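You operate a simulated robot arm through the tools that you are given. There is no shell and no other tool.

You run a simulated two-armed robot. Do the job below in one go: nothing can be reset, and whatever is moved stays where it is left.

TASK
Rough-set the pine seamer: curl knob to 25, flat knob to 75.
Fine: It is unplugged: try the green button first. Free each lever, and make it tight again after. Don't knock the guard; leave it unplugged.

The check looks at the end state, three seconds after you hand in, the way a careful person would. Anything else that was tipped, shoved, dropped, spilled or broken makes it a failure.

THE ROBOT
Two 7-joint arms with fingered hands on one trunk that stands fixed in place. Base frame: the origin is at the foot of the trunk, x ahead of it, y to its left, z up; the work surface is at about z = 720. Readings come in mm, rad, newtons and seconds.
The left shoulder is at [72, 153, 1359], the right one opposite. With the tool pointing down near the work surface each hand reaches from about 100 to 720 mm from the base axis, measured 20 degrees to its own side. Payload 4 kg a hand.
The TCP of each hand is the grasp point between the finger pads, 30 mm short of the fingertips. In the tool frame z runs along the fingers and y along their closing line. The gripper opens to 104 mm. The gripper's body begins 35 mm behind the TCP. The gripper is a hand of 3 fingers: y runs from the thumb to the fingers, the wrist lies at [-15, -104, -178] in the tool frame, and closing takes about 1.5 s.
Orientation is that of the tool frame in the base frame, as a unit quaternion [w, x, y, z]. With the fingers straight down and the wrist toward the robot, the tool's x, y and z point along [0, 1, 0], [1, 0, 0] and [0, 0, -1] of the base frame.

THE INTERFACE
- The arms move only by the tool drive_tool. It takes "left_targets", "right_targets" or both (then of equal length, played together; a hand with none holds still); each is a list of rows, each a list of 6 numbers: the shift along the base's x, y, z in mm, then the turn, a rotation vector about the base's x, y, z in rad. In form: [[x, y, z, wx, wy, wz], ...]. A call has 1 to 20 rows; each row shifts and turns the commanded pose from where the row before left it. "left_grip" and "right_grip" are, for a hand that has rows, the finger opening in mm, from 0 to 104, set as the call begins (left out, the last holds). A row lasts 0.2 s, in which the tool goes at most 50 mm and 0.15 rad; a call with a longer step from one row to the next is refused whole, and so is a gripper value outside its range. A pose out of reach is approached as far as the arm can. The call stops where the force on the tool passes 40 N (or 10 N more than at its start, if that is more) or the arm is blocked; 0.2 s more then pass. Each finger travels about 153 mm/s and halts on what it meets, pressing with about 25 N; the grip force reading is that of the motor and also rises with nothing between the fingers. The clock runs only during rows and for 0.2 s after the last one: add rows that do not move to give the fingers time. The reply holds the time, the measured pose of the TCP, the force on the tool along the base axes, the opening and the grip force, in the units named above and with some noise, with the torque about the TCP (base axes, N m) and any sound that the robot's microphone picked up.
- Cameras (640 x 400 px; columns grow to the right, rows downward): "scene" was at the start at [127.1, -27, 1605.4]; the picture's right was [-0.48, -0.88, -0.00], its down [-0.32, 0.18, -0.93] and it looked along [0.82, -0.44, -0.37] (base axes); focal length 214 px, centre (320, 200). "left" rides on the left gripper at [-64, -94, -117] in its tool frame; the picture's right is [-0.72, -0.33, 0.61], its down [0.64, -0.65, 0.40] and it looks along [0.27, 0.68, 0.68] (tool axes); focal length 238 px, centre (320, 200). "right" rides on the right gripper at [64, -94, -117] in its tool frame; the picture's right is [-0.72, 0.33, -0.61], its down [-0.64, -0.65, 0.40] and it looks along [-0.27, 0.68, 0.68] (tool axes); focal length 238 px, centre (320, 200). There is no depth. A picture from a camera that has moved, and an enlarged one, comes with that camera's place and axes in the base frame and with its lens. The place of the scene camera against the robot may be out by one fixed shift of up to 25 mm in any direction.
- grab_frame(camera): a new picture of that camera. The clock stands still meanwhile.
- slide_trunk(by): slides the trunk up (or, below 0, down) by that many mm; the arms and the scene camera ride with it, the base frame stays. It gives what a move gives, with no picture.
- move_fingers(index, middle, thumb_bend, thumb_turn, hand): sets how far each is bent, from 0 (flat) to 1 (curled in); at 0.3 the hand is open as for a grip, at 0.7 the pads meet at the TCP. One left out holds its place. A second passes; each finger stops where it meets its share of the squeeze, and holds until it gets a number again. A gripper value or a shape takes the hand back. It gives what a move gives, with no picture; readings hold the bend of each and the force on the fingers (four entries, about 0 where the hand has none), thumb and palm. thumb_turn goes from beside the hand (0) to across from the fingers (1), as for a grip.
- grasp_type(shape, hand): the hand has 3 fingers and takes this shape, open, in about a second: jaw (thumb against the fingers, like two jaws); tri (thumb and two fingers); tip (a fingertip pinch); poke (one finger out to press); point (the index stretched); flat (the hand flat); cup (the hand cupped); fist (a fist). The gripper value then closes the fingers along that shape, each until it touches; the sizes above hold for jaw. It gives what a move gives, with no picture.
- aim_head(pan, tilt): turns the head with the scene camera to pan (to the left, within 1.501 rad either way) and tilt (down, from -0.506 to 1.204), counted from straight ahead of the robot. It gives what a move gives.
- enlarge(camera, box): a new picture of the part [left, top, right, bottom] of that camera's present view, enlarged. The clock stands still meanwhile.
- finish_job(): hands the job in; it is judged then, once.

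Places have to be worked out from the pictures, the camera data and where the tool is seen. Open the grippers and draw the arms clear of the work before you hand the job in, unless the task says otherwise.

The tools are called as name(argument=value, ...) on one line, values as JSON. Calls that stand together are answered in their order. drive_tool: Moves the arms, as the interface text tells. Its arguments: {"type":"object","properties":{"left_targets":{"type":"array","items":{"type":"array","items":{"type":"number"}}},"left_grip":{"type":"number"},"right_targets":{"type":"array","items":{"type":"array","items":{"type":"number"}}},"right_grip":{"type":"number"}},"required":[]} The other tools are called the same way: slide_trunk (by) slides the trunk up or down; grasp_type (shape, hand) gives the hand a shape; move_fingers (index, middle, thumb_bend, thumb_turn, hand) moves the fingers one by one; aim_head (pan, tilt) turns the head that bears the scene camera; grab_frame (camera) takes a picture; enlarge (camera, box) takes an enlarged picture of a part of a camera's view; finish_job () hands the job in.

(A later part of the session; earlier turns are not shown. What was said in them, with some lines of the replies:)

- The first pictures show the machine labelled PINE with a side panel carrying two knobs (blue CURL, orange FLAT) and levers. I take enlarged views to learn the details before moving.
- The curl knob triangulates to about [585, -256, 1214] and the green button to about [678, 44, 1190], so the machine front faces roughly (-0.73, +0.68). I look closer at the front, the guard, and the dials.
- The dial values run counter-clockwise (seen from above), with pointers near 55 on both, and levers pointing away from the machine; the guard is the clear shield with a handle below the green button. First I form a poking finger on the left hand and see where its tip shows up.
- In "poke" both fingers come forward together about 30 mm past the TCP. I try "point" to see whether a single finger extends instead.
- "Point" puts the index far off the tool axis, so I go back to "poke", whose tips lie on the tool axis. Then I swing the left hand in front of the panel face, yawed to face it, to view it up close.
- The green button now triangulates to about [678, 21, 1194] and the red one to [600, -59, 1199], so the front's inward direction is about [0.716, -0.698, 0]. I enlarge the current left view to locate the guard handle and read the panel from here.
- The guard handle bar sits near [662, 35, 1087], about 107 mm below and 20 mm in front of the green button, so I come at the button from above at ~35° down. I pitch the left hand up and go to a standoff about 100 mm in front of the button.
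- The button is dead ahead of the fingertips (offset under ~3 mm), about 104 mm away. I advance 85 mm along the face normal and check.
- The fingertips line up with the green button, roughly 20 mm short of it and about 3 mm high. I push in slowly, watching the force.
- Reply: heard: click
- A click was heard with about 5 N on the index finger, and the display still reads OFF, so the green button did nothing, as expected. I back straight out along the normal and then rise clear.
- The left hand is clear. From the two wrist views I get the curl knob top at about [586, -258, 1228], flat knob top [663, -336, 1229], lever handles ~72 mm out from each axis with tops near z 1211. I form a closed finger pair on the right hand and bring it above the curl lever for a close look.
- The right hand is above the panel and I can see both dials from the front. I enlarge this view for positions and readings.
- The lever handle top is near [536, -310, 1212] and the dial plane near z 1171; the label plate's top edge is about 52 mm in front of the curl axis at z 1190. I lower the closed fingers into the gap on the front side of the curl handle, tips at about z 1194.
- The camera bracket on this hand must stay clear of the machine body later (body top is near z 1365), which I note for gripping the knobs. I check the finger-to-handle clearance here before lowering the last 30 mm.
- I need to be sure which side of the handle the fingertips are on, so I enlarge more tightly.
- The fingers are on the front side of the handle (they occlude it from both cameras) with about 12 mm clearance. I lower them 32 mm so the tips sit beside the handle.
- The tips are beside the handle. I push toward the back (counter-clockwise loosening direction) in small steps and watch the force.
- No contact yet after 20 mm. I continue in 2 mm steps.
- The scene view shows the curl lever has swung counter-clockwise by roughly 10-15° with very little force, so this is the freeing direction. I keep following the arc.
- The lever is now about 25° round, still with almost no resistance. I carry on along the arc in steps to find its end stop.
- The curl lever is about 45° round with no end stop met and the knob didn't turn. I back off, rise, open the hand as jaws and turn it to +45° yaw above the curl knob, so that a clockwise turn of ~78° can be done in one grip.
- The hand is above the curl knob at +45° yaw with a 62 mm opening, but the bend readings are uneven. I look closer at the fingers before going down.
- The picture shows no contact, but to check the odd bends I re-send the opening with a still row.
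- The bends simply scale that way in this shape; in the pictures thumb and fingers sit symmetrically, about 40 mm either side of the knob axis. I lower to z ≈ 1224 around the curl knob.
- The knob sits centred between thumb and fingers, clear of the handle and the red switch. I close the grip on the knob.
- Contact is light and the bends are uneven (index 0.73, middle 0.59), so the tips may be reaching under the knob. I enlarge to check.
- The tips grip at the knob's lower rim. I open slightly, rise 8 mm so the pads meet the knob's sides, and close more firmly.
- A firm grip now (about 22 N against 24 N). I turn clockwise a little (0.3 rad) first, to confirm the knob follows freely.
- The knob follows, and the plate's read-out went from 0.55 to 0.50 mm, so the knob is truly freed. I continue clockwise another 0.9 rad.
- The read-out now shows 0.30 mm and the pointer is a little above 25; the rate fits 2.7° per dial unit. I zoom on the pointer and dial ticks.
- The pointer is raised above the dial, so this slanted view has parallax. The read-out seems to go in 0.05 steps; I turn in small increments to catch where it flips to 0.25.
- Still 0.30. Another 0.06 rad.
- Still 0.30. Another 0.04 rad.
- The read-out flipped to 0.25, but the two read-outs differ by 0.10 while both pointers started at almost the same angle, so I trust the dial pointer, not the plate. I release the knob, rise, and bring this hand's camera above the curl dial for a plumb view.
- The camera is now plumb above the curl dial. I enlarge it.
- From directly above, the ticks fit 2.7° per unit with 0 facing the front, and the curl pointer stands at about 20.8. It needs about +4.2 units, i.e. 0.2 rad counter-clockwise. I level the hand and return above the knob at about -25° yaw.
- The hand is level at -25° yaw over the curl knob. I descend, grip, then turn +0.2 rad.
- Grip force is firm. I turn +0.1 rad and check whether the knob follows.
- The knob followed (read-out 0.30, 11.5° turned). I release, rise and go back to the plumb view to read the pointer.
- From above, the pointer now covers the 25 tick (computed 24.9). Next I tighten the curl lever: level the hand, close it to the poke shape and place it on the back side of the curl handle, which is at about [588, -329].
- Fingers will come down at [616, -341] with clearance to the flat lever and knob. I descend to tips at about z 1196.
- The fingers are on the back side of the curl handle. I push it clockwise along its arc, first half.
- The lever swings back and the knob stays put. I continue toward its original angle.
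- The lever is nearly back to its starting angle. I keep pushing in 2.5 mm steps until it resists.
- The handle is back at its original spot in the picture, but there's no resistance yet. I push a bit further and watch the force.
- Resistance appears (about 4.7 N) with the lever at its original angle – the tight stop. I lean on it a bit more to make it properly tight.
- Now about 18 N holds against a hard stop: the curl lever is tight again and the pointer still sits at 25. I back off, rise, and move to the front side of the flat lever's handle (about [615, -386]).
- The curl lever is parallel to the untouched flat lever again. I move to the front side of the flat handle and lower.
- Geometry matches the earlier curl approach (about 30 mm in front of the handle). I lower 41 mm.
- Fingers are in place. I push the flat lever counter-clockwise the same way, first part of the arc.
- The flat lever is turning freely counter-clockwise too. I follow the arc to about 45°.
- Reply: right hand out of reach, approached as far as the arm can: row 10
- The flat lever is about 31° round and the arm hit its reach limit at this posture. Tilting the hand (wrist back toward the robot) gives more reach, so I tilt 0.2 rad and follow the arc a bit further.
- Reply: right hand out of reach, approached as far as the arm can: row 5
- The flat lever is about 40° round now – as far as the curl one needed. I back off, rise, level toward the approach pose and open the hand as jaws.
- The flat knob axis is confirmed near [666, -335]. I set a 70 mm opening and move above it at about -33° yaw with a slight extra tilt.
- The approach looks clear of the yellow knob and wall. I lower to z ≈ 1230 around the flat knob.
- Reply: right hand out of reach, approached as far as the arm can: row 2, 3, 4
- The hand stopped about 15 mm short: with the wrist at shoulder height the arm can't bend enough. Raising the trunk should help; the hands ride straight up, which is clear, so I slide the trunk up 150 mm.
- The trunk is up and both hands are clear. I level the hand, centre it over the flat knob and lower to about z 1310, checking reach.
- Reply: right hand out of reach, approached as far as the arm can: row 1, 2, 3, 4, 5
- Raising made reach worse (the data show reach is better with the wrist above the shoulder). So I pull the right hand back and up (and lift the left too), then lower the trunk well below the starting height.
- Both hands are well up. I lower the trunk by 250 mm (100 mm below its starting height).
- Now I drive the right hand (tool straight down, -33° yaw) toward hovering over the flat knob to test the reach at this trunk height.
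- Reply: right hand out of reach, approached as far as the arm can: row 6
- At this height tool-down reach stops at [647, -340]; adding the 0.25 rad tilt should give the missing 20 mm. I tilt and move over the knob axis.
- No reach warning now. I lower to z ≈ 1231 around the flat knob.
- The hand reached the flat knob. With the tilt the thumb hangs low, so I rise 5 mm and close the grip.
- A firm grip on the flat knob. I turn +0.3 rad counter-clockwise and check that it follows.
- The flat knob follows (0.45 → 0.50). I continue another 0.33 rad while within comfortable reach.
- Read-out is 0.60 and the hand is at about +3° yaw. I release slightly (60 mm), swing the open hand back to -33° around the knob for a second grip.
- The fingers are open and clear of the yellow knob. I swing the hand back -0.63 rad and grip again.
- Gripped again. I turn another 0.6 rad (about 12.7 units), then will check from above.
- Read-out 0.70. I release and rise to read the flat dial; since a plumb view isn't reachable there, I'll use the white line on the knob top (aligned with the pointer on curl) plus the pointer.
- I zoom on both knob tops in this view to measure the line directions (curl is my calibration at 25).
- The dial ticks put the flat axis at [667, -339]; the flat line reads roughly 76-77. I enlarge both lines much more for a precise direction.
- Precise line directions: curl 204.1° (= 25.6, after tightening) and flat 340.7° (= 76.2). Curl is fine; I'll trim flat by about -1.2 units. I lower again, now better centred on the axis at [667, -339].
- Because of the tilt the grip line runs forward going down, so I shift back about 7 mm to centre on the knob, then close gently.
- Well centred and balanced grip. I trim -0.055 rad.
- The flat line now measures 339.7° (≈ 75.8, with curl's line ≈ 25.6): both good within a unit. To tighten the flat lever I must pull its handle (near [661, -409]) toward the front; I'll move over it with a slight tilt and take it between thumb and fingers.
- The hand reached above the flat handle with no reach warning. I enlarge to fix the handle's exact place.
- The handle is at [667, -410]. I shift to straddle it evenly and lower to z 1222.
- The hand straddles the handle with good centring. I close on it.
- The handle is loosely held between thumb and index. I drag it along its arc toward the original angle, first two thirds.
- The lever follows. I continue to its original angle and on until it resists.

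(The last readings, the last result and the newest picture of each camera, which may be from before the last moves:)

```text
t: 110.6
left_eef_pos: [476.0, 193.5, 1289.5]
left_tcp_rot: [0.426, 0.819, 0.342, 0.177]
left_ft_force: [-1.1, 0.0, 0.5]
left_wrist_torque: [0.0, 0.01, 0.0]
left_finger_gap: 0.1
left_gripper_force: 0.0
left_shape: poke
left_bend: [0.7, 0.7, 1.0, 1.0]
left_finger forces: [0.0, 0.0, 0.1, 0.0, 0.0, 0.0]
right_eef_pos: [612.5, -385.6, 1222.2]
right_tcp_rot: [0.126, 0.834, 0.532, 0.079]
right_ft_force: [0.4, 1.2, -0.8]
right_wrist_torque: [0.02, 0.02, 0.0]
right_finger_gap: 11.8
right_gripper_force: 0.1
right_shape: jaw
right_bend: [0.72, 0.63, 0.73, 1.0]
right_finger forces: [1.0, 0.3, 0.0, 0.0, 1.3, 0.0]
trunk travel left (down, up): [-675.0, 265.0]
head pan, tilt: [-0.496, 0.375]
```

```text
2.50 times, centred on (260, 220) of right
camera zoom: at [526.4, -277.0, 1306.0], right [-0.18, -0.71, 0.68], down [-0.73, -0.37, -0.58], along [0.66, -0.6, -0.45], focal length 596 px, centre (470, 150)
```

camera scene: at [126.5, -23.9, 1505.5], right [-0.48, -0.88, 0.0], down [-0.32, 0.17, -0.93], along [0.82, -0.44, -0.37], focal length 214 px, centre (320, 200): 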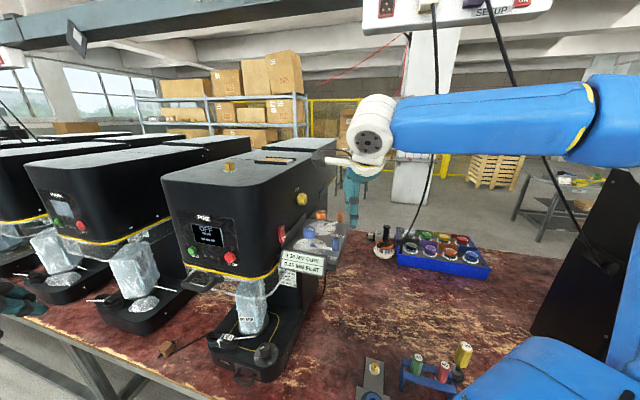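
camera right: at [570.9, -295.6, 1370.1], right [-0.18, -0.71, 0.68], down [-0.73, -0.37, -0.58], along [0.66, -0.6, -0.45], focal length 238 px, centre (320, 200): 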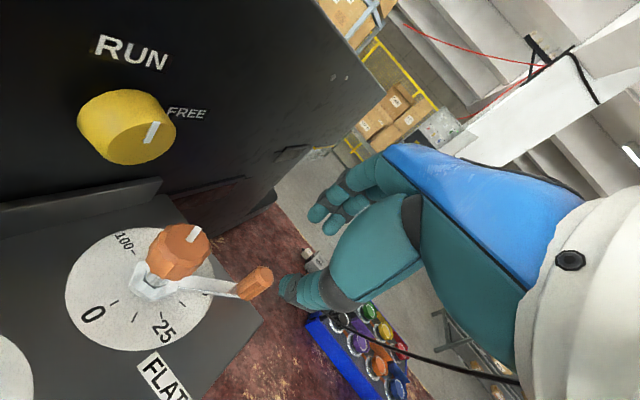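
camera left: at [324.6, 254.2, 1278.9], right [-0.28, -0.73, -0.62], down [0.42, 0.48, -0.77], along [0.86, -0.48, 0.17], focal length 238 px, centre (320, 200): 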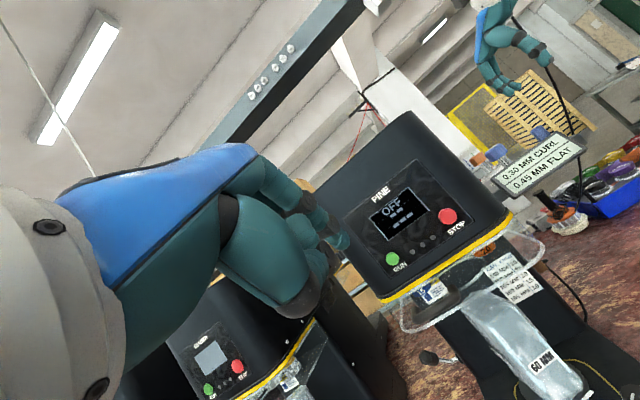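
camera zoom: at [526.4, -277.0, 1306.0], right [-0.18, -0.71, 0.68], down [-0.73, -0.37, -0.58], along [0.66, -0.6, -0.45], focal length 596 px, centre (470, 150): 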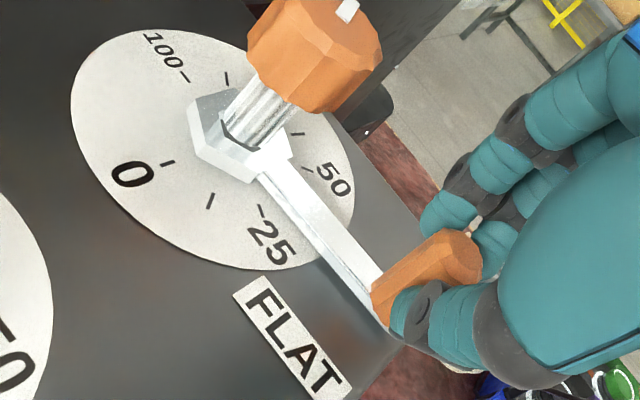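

It's about parallel to the curl lever; still no resistance. I go on in small steps.

drive_tool(right_targets=[[-1.6, 1.6, 0, 0, 0, 0], [-1.6, 1.6, 0, 0, 0, 0], [-1.6, 1.6, 0, 0, 0, 0], [0, 0, 0, 0, 0, 0]])

enlarge(camera="scene", box=[290, 180, 350, 250])

```text
t: 111.6
left_eef_pos: [476.7, 193.2, 1289.6]
left_tcp_rot: [0.426, 0.819, 0.342, 0.176]
left_ft_force: [0.1, -0.1, 0.0]
left_wrist_torque: [-0.02, 0.0, -0.02]
left_finger_gap: 0.1
left_gripper_force: 0.0
left_shape: poke
left_bend: [0.7, 0.7, 1.0, 1.0]
left_finger forces: [0.0, 0.0, 0.1, 0.1, 0.0, 0.1]
right_eef_pos: [605.9, -381.9, 1222.8]
right_tcp_rot: [0.125, 0.833, 0.532, 0.08]
right_ft_force: [2.7, -2.6, 1.0]
right_wrist_torque: [-0.09, -0.04, -0.02]
right_finger_gap: 12.3
right_gripper_force: 0.1
right_shape: jaw
right_bend: [0.72, 0.62, 0.73, 1.0]
right_finger forces: [2.5, 1.9, 0.0, 0.0, 0.0, 0.1]
trunk travel left (down, up): [-675.0, 265.0]
head pan, tilt: [-0.496, 0.375]
```

```text
5.71 times, centred on (320, 215) of scene
camera zoom: at [127.7, -25.5, 1505.4], right [-0.48, -0.88, 0.0], down [-0.32, 0.18, -0.93], along [0.82, -0.44, -0.37], focal length 1226 px, centre (320, 114)
```

zoom: 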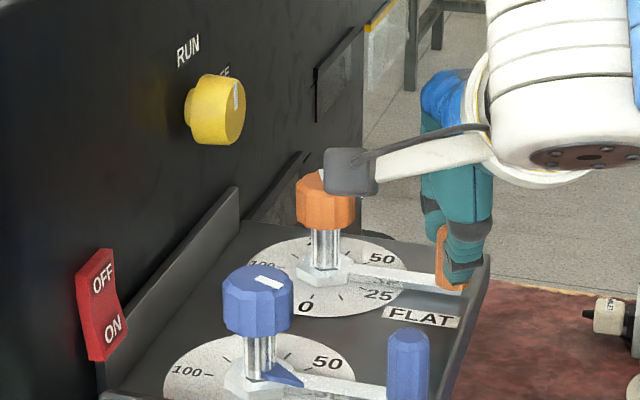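

Resistance begins at the original angle (≈4 N). I pull on to about 18 N to make it tight, as with curl.

drive_tool(right_targets=[[-1.4, 1.4, 0, 0, 0, 0], [-1.4, 1.4, 0, 0, 0, 0], [-1.4, 1.4, 0, 0, 0, 0], [0, 0, 0, 0, 0, 0]])

enlarge(camera="scene", box=[290, 180, 350, 250])

```text
t: 112.6
left_eef_pos: [477.3, 192.2, 1289.4]
left_tcp_rot: [0.425, 0.819, 0.343, 0.177]
left_ft_force: [-0.8, -0.2, -0.3]
left_wrist_torque: [0.01, 0.02, 0.01]
left_finger_gap: 0.0
left_gripper_force: 0.1
left_shape: poke
left_bend: [0.7, 0.7, 1.0, 1.0]
left_finger forces: [0.0, 0.0, 0.0, 0.0, 0.0, 0.1]
right_eef_pos: [602.2, -380.1, 1221.1]
right_tcp_rot: [0.125, 0.833, 0.532, 0.08]
right_ft_force: [5.4, -6.4, 2.5]
right_wrist_torque: [-0.16, -0.15, -0.06]
right_finger_gap: 13.2
right_gripper_force: 0.1
right_shape: jaw
right_bend: [0.53, 0.6, 0.73, 1.0]
right_finger forces: [4.2, 4.3, 0.1, 0.0, 0.0, 0.0]
trunk travel left (down, up): [-675.0, 265.0]
head pan, tilt: [-0.496, 0.375]
```

```text
5.71 times, centred on (320, 215) of scene
camera zoom: at [128.7, -27.1, 1505.2], right [-0.48, -0.88, 0.0], down [-0.33, 0.18, -0.93], along [0.82, -0.44, -0.37], focal length 1226 px, centre (320, 114)
```

zoom: 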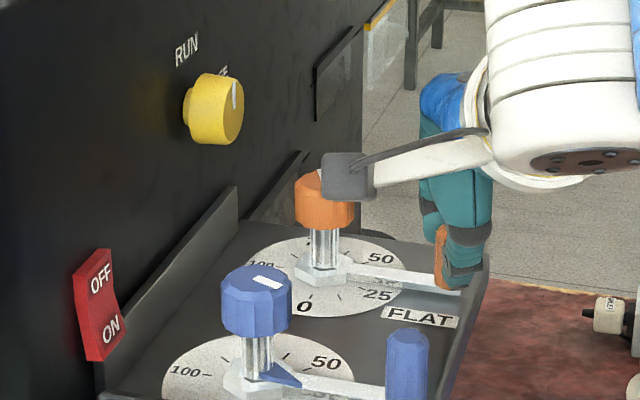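

The fingers give a little at 8 N. I squeeze harder so they can pull more firmly, then pull on.

drive_tool(right_targets=[[0, 0, 0, 0, 0, 0], [0, 0, 0, 0, 0, 0], [0, 0, 0, 0, 0, 0], [0, 0, 0, 0, 0, 0], [0, 0, 0, 0, 0, 0]], right_grip=0)

drive_tool(right_targets=[[-1.2, 1.2, 0, 0, 0, 0], [-1.2, 1.2, 0, 0, 0, 0], [-1.2, 1.2, 0, 0, 0, 0], [0, 0, 0, 0, 0, 0]])

enlarge(camera="scene", box=[290, 180, 350, 250])

```text
t: 113.8
left_eef_pos: [476.6, 191.9, 1289.0]
left_tcp_rot: [0.426, 0.819, 0.342, 0.176]
left_ft_force: [0.3, -0.7, -0.2]
left_wrist_torque: [-0.05, 0.0, 0.03]
left_finger_gap: 0.1
left_gripper_force: 0.2
left_shape: poke
left_bend: [0.7, 0.7, 1.0, 1.0]
left_finger forces: [0.0, 0.0, 0.0, 0.0, 0.0, 0.0]
right_eef_pos: [603.1, -379.3, 1221.5]
right_tcp_rot: [0.125, 0.834, 0.532, 0.079]
right_ft_force: [2.0, -3.2, -3.5]
right_wrist_torque: [-0.01, 0.06, 0.01]
right_finger_gap: 8.0
right_gripper_force: 24.8
right_shape: jaw
right_bend: [0.72, 0.59, 0.7, 1.0]
right_finger forces: [14.7, 10.6, 0.0, 0.0, 21.3, 0.0]
trunk travel left (down, up): [-675.0, 265.0]
head pan, tilt: [-0.496, 0.375]
```

```text
t: 114.8
left_eef_pos: [478.9, 190.1, 1290.0]
left_tcp_rot: [0.424, 0.82, 0.343, 0.177]
left_ft_force: [-0.3, -0.2, 0.9]
left_wrist_torque: [-0.01, 0.03, 0.0]
left_finger_gap: 0.3
left_gripper_force: 0.0
left_shape: poke
left_bend: [0.7, 0.7, 1.0, 1.0]
left_finger forces: [0.0, 0.0, 0.1, 0.0, 0.0, 0.0]
right_eef_pos: [600.9, -378.3, 1219.5]
right_tcp_rot: [0.124, 0.834, 0.531, 0.08]
right_ft_force: [10.6, -8.9, -0.7]
right_wrist_torque: [-0.18, -0.21, -0.08]
right_finger_gap: 8.6
right_gripper_force: 24.7
right_shape: jaw
right_bend: [0.72, 0.58, 0.71, 1.0]
right_finger forces: [16.3, 14.9, 0.0, 0.0, 16.6, 0.0]
trunk travel left (down, up): [-675.0, 265.0]
head pan, tilt: [-0.496, 0.375]
```

```text
5.71 times, centred on (320, 215) of scene
camera zoom: at [131.3, -29.5, 1504.9], right [-0.48, -0.88, 0.0], down [-0.33, 0.18, -0.93], along [0.82, -0.44, -0.37], focal length 1226 px, centre (320, 114)
```

zoom: 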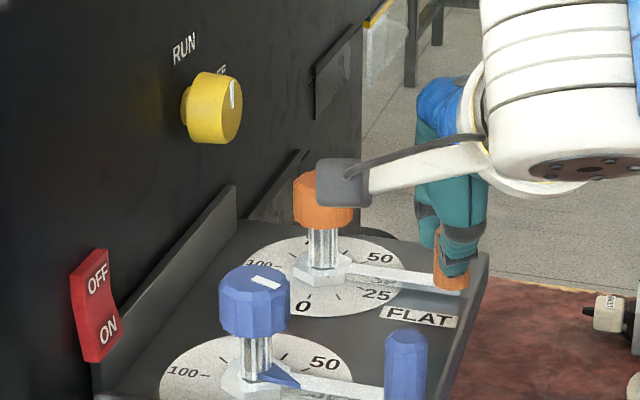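

About 14 N now; a little more to match the curl lever.

drive_tool(right_targets=[[-1.2, 1.2, 0, 0, 0, 0], [-1.2, 1.2, 0, 0, 0, 0], [0, 0, 0, 0, 0, 0]])

enlarge(camera="scene", box=[290, 180, 350, 250])

```text
t: 115.6
left_eef_pos: [479.8, 188.3, 1288.3]
left_tcp_rot: [0.425, 0.819, 0.342, 0.176]
left_ft_force: [-0.1, 0.1, 0.8]
left_wrist_torque: [-0.01, -0.02, 0.0]
left_finger_gap: 0.1
left_gripper_force: 0.0
left_shape: poke
left_bend: [0.7, 0.7, 1.0, 1.0]
left_finger forces: [0.1, 0.1, 0.0, 0.2, 0.1, 0.0]
right_eef_pos: [600.2, -377.1, 1218.7]
right_tcp_rot: [0.124, 0.834, 0.532, 0.081]
right_ft_force: [15.4, -12.4, 1.2]
right_wrist_torque: [-0.27, -0.33, -0.09]
right_finger_gap: 8.7
right_gripper_force: 25.2
right_shape: jaw
right_bend: [0.72, 0.56, 0.71, 1.0]
right_finger forces: [17.9, 16.7, 0.0, 0.1, 13.7, 0.1]
trunk travel left (down, up): [-675.0, 265.0]
head pan, tilt: [-0.496, 0.375]
```

```text
5.71 times, centred on (320, 215) of scene
camera zoom: at [132.6, -30.9, 1504.7], right [-0.48, -0.88, 0.0], down [-0.33, 0.18, -0.93], along [0.82, -0.44, -0.37], focal length 1226 px, centre (320, 114)
```

zoom: 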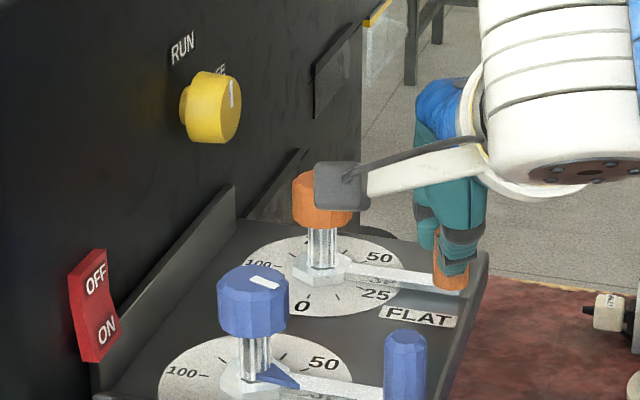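

About 20 N against the stop: the flat lever is tight. I open the fingers (the hand springs in the tightening direction only) and rise straight up.

drive_tool(right_targets=[[0, 0, 0, 0, 0, 0], [0, 0, 0, 0, 0, 0], [0, 0, 0, 0, 0, 0]], right_grip=50)

enlarge(camera="right", box=[160, 140, 360, 300])

```text
t: 116.4
left_eef_pos: [476.7, 194.7, 1289.8]
left_tcp_rot: [0.426, 0.818, 0.343, 0.176]
left_ft_force: [0.4, 0.0, 0.4]
left_wrist_torque: [-0.01, 0.03, -0.03]
left_finger_gap: 0.2
left_gripper_force: 0.0
left_shape: poke
left_bend: [0.7, 0.7, 1.0, 1.0]
left_finger forces: [0.0, 0.0, 0.0, 0.0, 0.0, 0.0]
right_eef_pos: [597.7, -371.1, 1222.0]
right_tcp_rot: [0.125, 0.834, 0.532, 0.08]
right_ft_force: [1.0, -1.7, 0.0]
right_wrist_torque: [-0.05, 0.0, 0.0]
right_finger_gap: 50.4
right_gripper_force: 0.0
right_shape: jaw
right_bend: [0.74, 0.44, 0.71, 1.0]
right_finger forces: [0.1, 0.7, 0.0, 0.0, 0.0, 0.1]
trunk travel left (down, up): [-675.0, 265.0]
head pan, tilt: [-0.496, 0.375]
```

```text
2.50 times, centred on (260, 220) of right
camera zoom: at [512.1, -261.3, 1305.5], right [-0.18, -0.71, 0.68], down [-0.73, -0.37, -0.58], along [0.66, -0.6, -0.45], focal length 596 px, centre (470, 150)
```

zoom: 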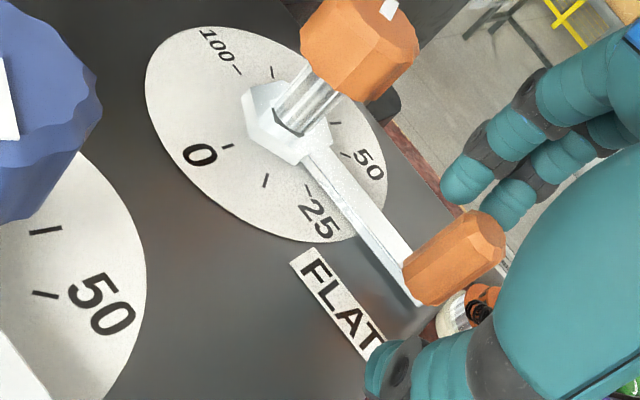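

One finger still touches the handle lightly; I move it 8 mm away from the handle, then rise.

drive_tool(right_targets=[[3.6, -1.7, 0, 0, 0, 0], [3.6, -1.7, 0, 0, 0, 0], [0, 0, 15, 0, 0, 0], [0, 0, 25, 0, 0, 0], [0, 0, 30, 0, 0, 0], [-5, 5, 30, 0, 0, 0], [0, 0, 0, 0, 0, 0]])

grab_frame(camera="right")

enlarge(camera="scene", box=[270, 180, 350, 290])

```text
t: 118.0
left_eef_pos: [476.2, 194.6, 1290.7]
left_tcp_rot: [0.426, 0.818, 0.343, 0.177]
left_ft_force: [-0.4, -0.8, 0.7]
left_wrist_torque: [0.0, -0.03, 0.02]
left_finger_gap: 0.0
left_gripper_force: 0.0
left_shape: poke
left_bend: [0.7, 0.7, 1.0, 1.0]
left_finger forces: [0.0, 0.1, 0.0, 0.0, 0.0, 0.0]
right_eef_pos: [597.9, -368.9, 1324.5]
right_tcp_rot: [0.126, 0.833, 0.532, 0.081]
right_ft_force: [0.3, -0.7, -0.2]
right_wrist_torque: [-0.02, 0.02, 0.0]
right_finger_gap: 49.8
right_gripper_force: 0.1
right_shape: jaw
right_bend: [0.74, 0.45, 0.71, 1.0]
right_finger forces: [0.0, 0.0, 0.0, 0.0, 0.0, 0.0]
trunk travel left (down, up): [-675.0, 265.0]
head pan, tilt: [-0.496, 0.375]
```

```text
taken
camera right: at [512.5, -259.5, 1408.0], right [-0.18, -0.71, 0.68], down [-0.73, -0.37, -0.58], along [0.66, -0.6, -0.45], focal length 238 px, centre (320, 200)
```

right: 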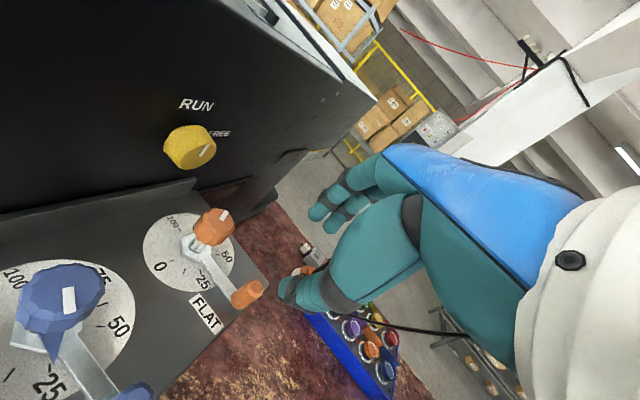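

```text
3.64 times, centred on (310, 235) of scene
camera zoom: at [126.4, -23.7, 1505.5], right [-0.48, -0.88, 0.0], down [-0.32, 0.17, -0.93], along [0.82, -0.44, -0.37], focal length 780 px, centre (356, 73)
```

zoom: 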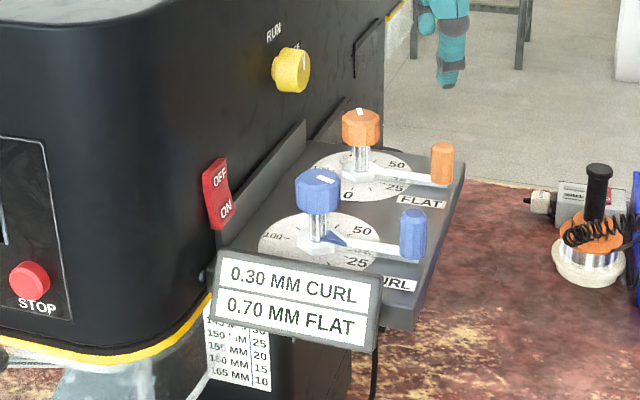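

Both levers are parallel to their original angle. I re-measure both knob lines after tightening.

enlarge(camera="right", box=[206, 204, 238, 228])

enlarge(camera="right", box=[46, 280, 94, 316])

enlarge(camera="right", box=[0, 190, 280, 400])

```text
16.00 times, centred on (222, 216) of right
camera zoom: at [512.5, -259.5, 1408.0], right [-0.18, -0.71, 0.68], down [-0.73, -0.37, -0.58], along [0.66, -0.6, -0.45], focal length 3814 px, centre (1888, -56)
```

zoom: 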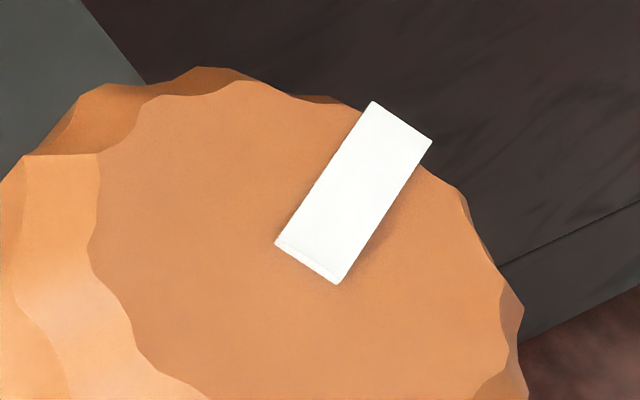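

```text
11.11 times, centred on (70, 298) of right
camera zoom: at [512.5, -259.5, 1408.0], right [-0.18, -0.71, 0.68], down [-0.73, -0.37, -0.58], along [0.66, -0.6, -0.45], focal length 2648 px, centre (3098, -889)
```

zoom: 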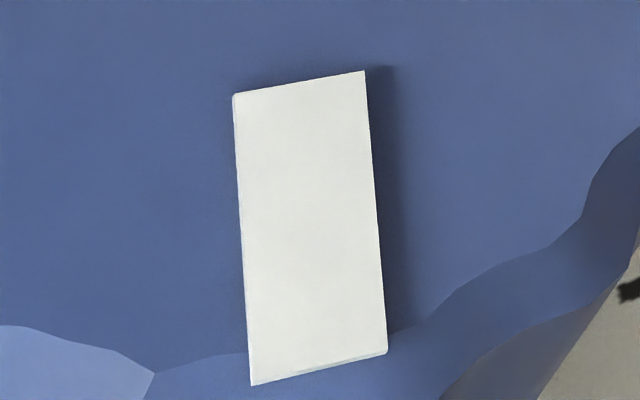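

```text
1.90 times, centred on (140, 295) of right
camera zoom: at [512.5, -259.5, 1408.0], right [-0.18, -0.71, 0.68], down [-0.73, -0.37, -0.58], along [0.66, -0.6, -0.45], focal length 454 px, centre (663, 19)
```

zoom: 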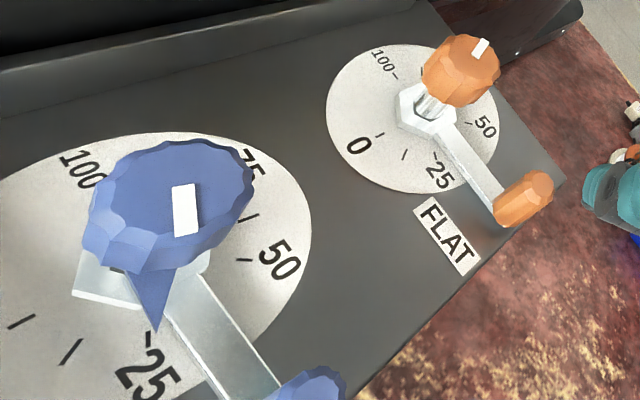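

After tightening, the lines read curl 203.8° (≈ 25.5) and flat 339.5° (≈ 75.7); the plate (0.30 / 0.70 vs 0.55 / 0.45 at 50) agrees with moves to 25 and 75. I open both hands and draw both arms well clear.

grasp_type(shape="jaw", hand="left")

drive_tool(right_targets=[[-20, -5, 15, 0, 0, 0], [-30, -8, 10, 0, 0, 0], [-30, -10, 5, 0, 0, 0], [-30, -10, 0, 0, 0, 0], [-30, -10, 0, 0, 0, 0], [-30, -10, 0, 0, 0, 0], [-20, -10, 0, 0, 0, 0]], left_targets=[[-8, 5, 8, 0, 0, 0], [-10, 5, 8, 0, 0, 0], [-10, 5, 8, 0, 0, 0], [-10, 5, 8, 0, 0, 0], [-10, 5, 8, 0, 0, 0], [-10, 5, 8, 0, 0, 0], [-8, 5, 8, 0, 0, 0]], right_grip=100)

grab_frame(camera="scene")

enlarge(camera="scene", box=[140, 170, 360, 400])

grab_frame(camera="right")

```text
t: 118.9
left_eef_pos: [475.7, 193.5, 1289.6]
left_tcp_rot: [0.426, 0.819, 0.343, 0.176]
left_ft_force: [-0.1, 0.1, 0.3]
left_wrist_torque: [-0.03, 0.01, 0.01]
left_finger_gap: 104.0
left_gripper_force: 0.0
left_shape: jaw
left_bend: [0.3, 0.3, 0.3, 0.98]
left_finger forces: [0.0, 0.0, 0.0, 0.0, 0.0, 0.0]
right_eef_pos: [597.2, -369.4, 1324.7]
right_tcp_rot: [0.127, 0.834, 0.532, 0.08]
right_ft_force: [-0.8, 0.7, 0.1]
right_wrist_torque: [-0.04, 0.0, 0.01]
right_finger_gap: 49.7
right_gripper_force: 0.1
right_shape: jaw
right_bend: [0.74, 0.45, 0.71, 1.0]
right_finger forces: [0.1, 0.0, 0.1, 0.0, 0.1, 0.0]
trunk travel left (down, up): [-675.0, 265.0]
head pan, tilt: [-0.496, 0.375]
```

```text
t: 120.5
left_eef_pos: [408.4, 229.8, 1346.2]
left_tcp_rot: [0.426, 0.818, 0.342, 0.177]
left_ft_force: [-0.2, -0.6, -0.6]
left_wrist_torque: [-0.04, -0.02, 0.02]
left_finger_gap: 103.9
left_gripper_force: 0.1
left_shape: jaw
left_bend: [0.3, 0.3, 0.3, 0.98]
left_finger forces: [0.0, 0.0, 0.1, 0.1, 0.1, 0.1]
right_eef_pos: [405.4, -433.0, 1351.8]
right_tcp_rot: [0.126, 0.833, 0.533, 0.079]
right_ft_force: [0.1, 0.6, -0.9]
right_wrist_torque: [-0.03, -0.05, 0.01]
right_finger_gap: 100.1
right_gripper_force: 0.1
right_shape: jaw
right_bend: [0.31, 0.31, 0.31, 0.98]
right_finger forces: [0.0, 0.0, 0.0, 0.0, 0.0, 0.0]
trunk travel left (down, up): [-675.0, 265.0]
head pan, tilt: [-0.496, 0.375]
```

```text
taken
camera scene: at [124.2, -24.3, 1505.7], right [-0.48, -0.88, 0.0], down [-0.32, 0.17, -0.93], along [0.82, -0.44, -0.37], focal length 214 px, centre (320, 200)
```

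scene: 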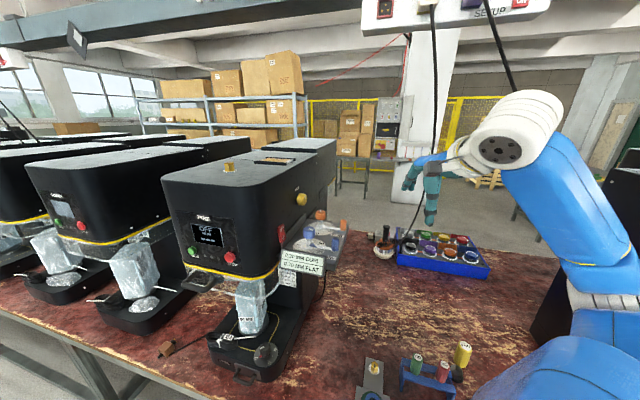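

```text
1.74 times, centred on (250, 285) of scene
camera zoom: at [124.2, -24.3, 1505.7], right [-0.48, -0.88, 0.0], down [-0.32, 0.17, -0.93], along [0.82, -0.44, -0.37], focal length 373 px, centre (442, 52)
```

zoom: 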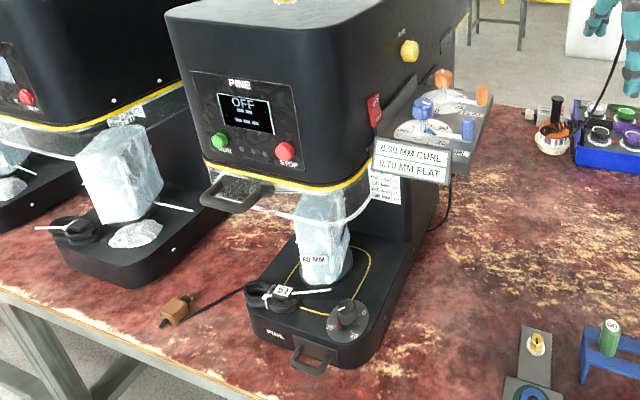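

```text
taken
camera right: at [321.3, -323.1, 1435.2], right [-0.18, -0.71, 0.68], down [-0.73, -0.37, -0.58], along [0.66, -0.6, -0.45], focal length 238 px, centre (320, 200)
```

right: 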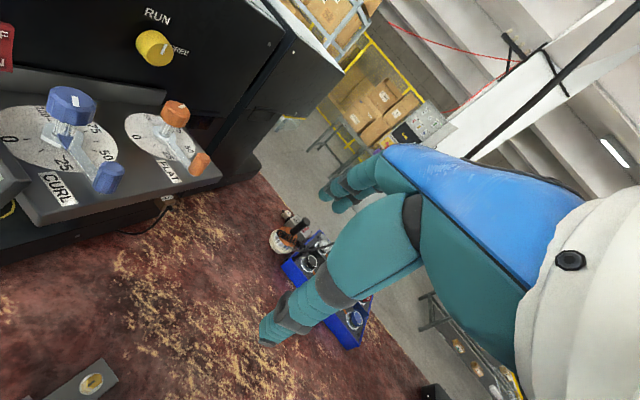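

Both arms are clear with open hands. The guard, plug and everything else look undisturbed, the knobs stand at about 25 and 75, and both levers are back at their tight stops, so I hand the job in.

finish_job()

```text
The job is handed in.
```

The pine seamer is rough-set. The curl knob reads about 25.5 and the flat knob about 75.7, measured on the dials after tightening.

- **Green button:** I pressed it first. It clicked and the display stayed on OFF, as expected with the machine unplugged.
- **Levers:** I freed each lever, set its knob, then pushed it back to its original angle. Each was left hard against its stop, at about 18 N on curl and 20 N on flat.
- **Plate read-outs:** The plate now shows 0.30 mm curl and 0.70 mm flat; it started at 0.55 and 0.45. These are not the dial numbers. Both pointers started near 50, so I set the knobs by the dials.
- **Guard and plug:** In the last pictures the guard looks undisturbed and the plug is still lying on the table. Both hands are open and drawn back.
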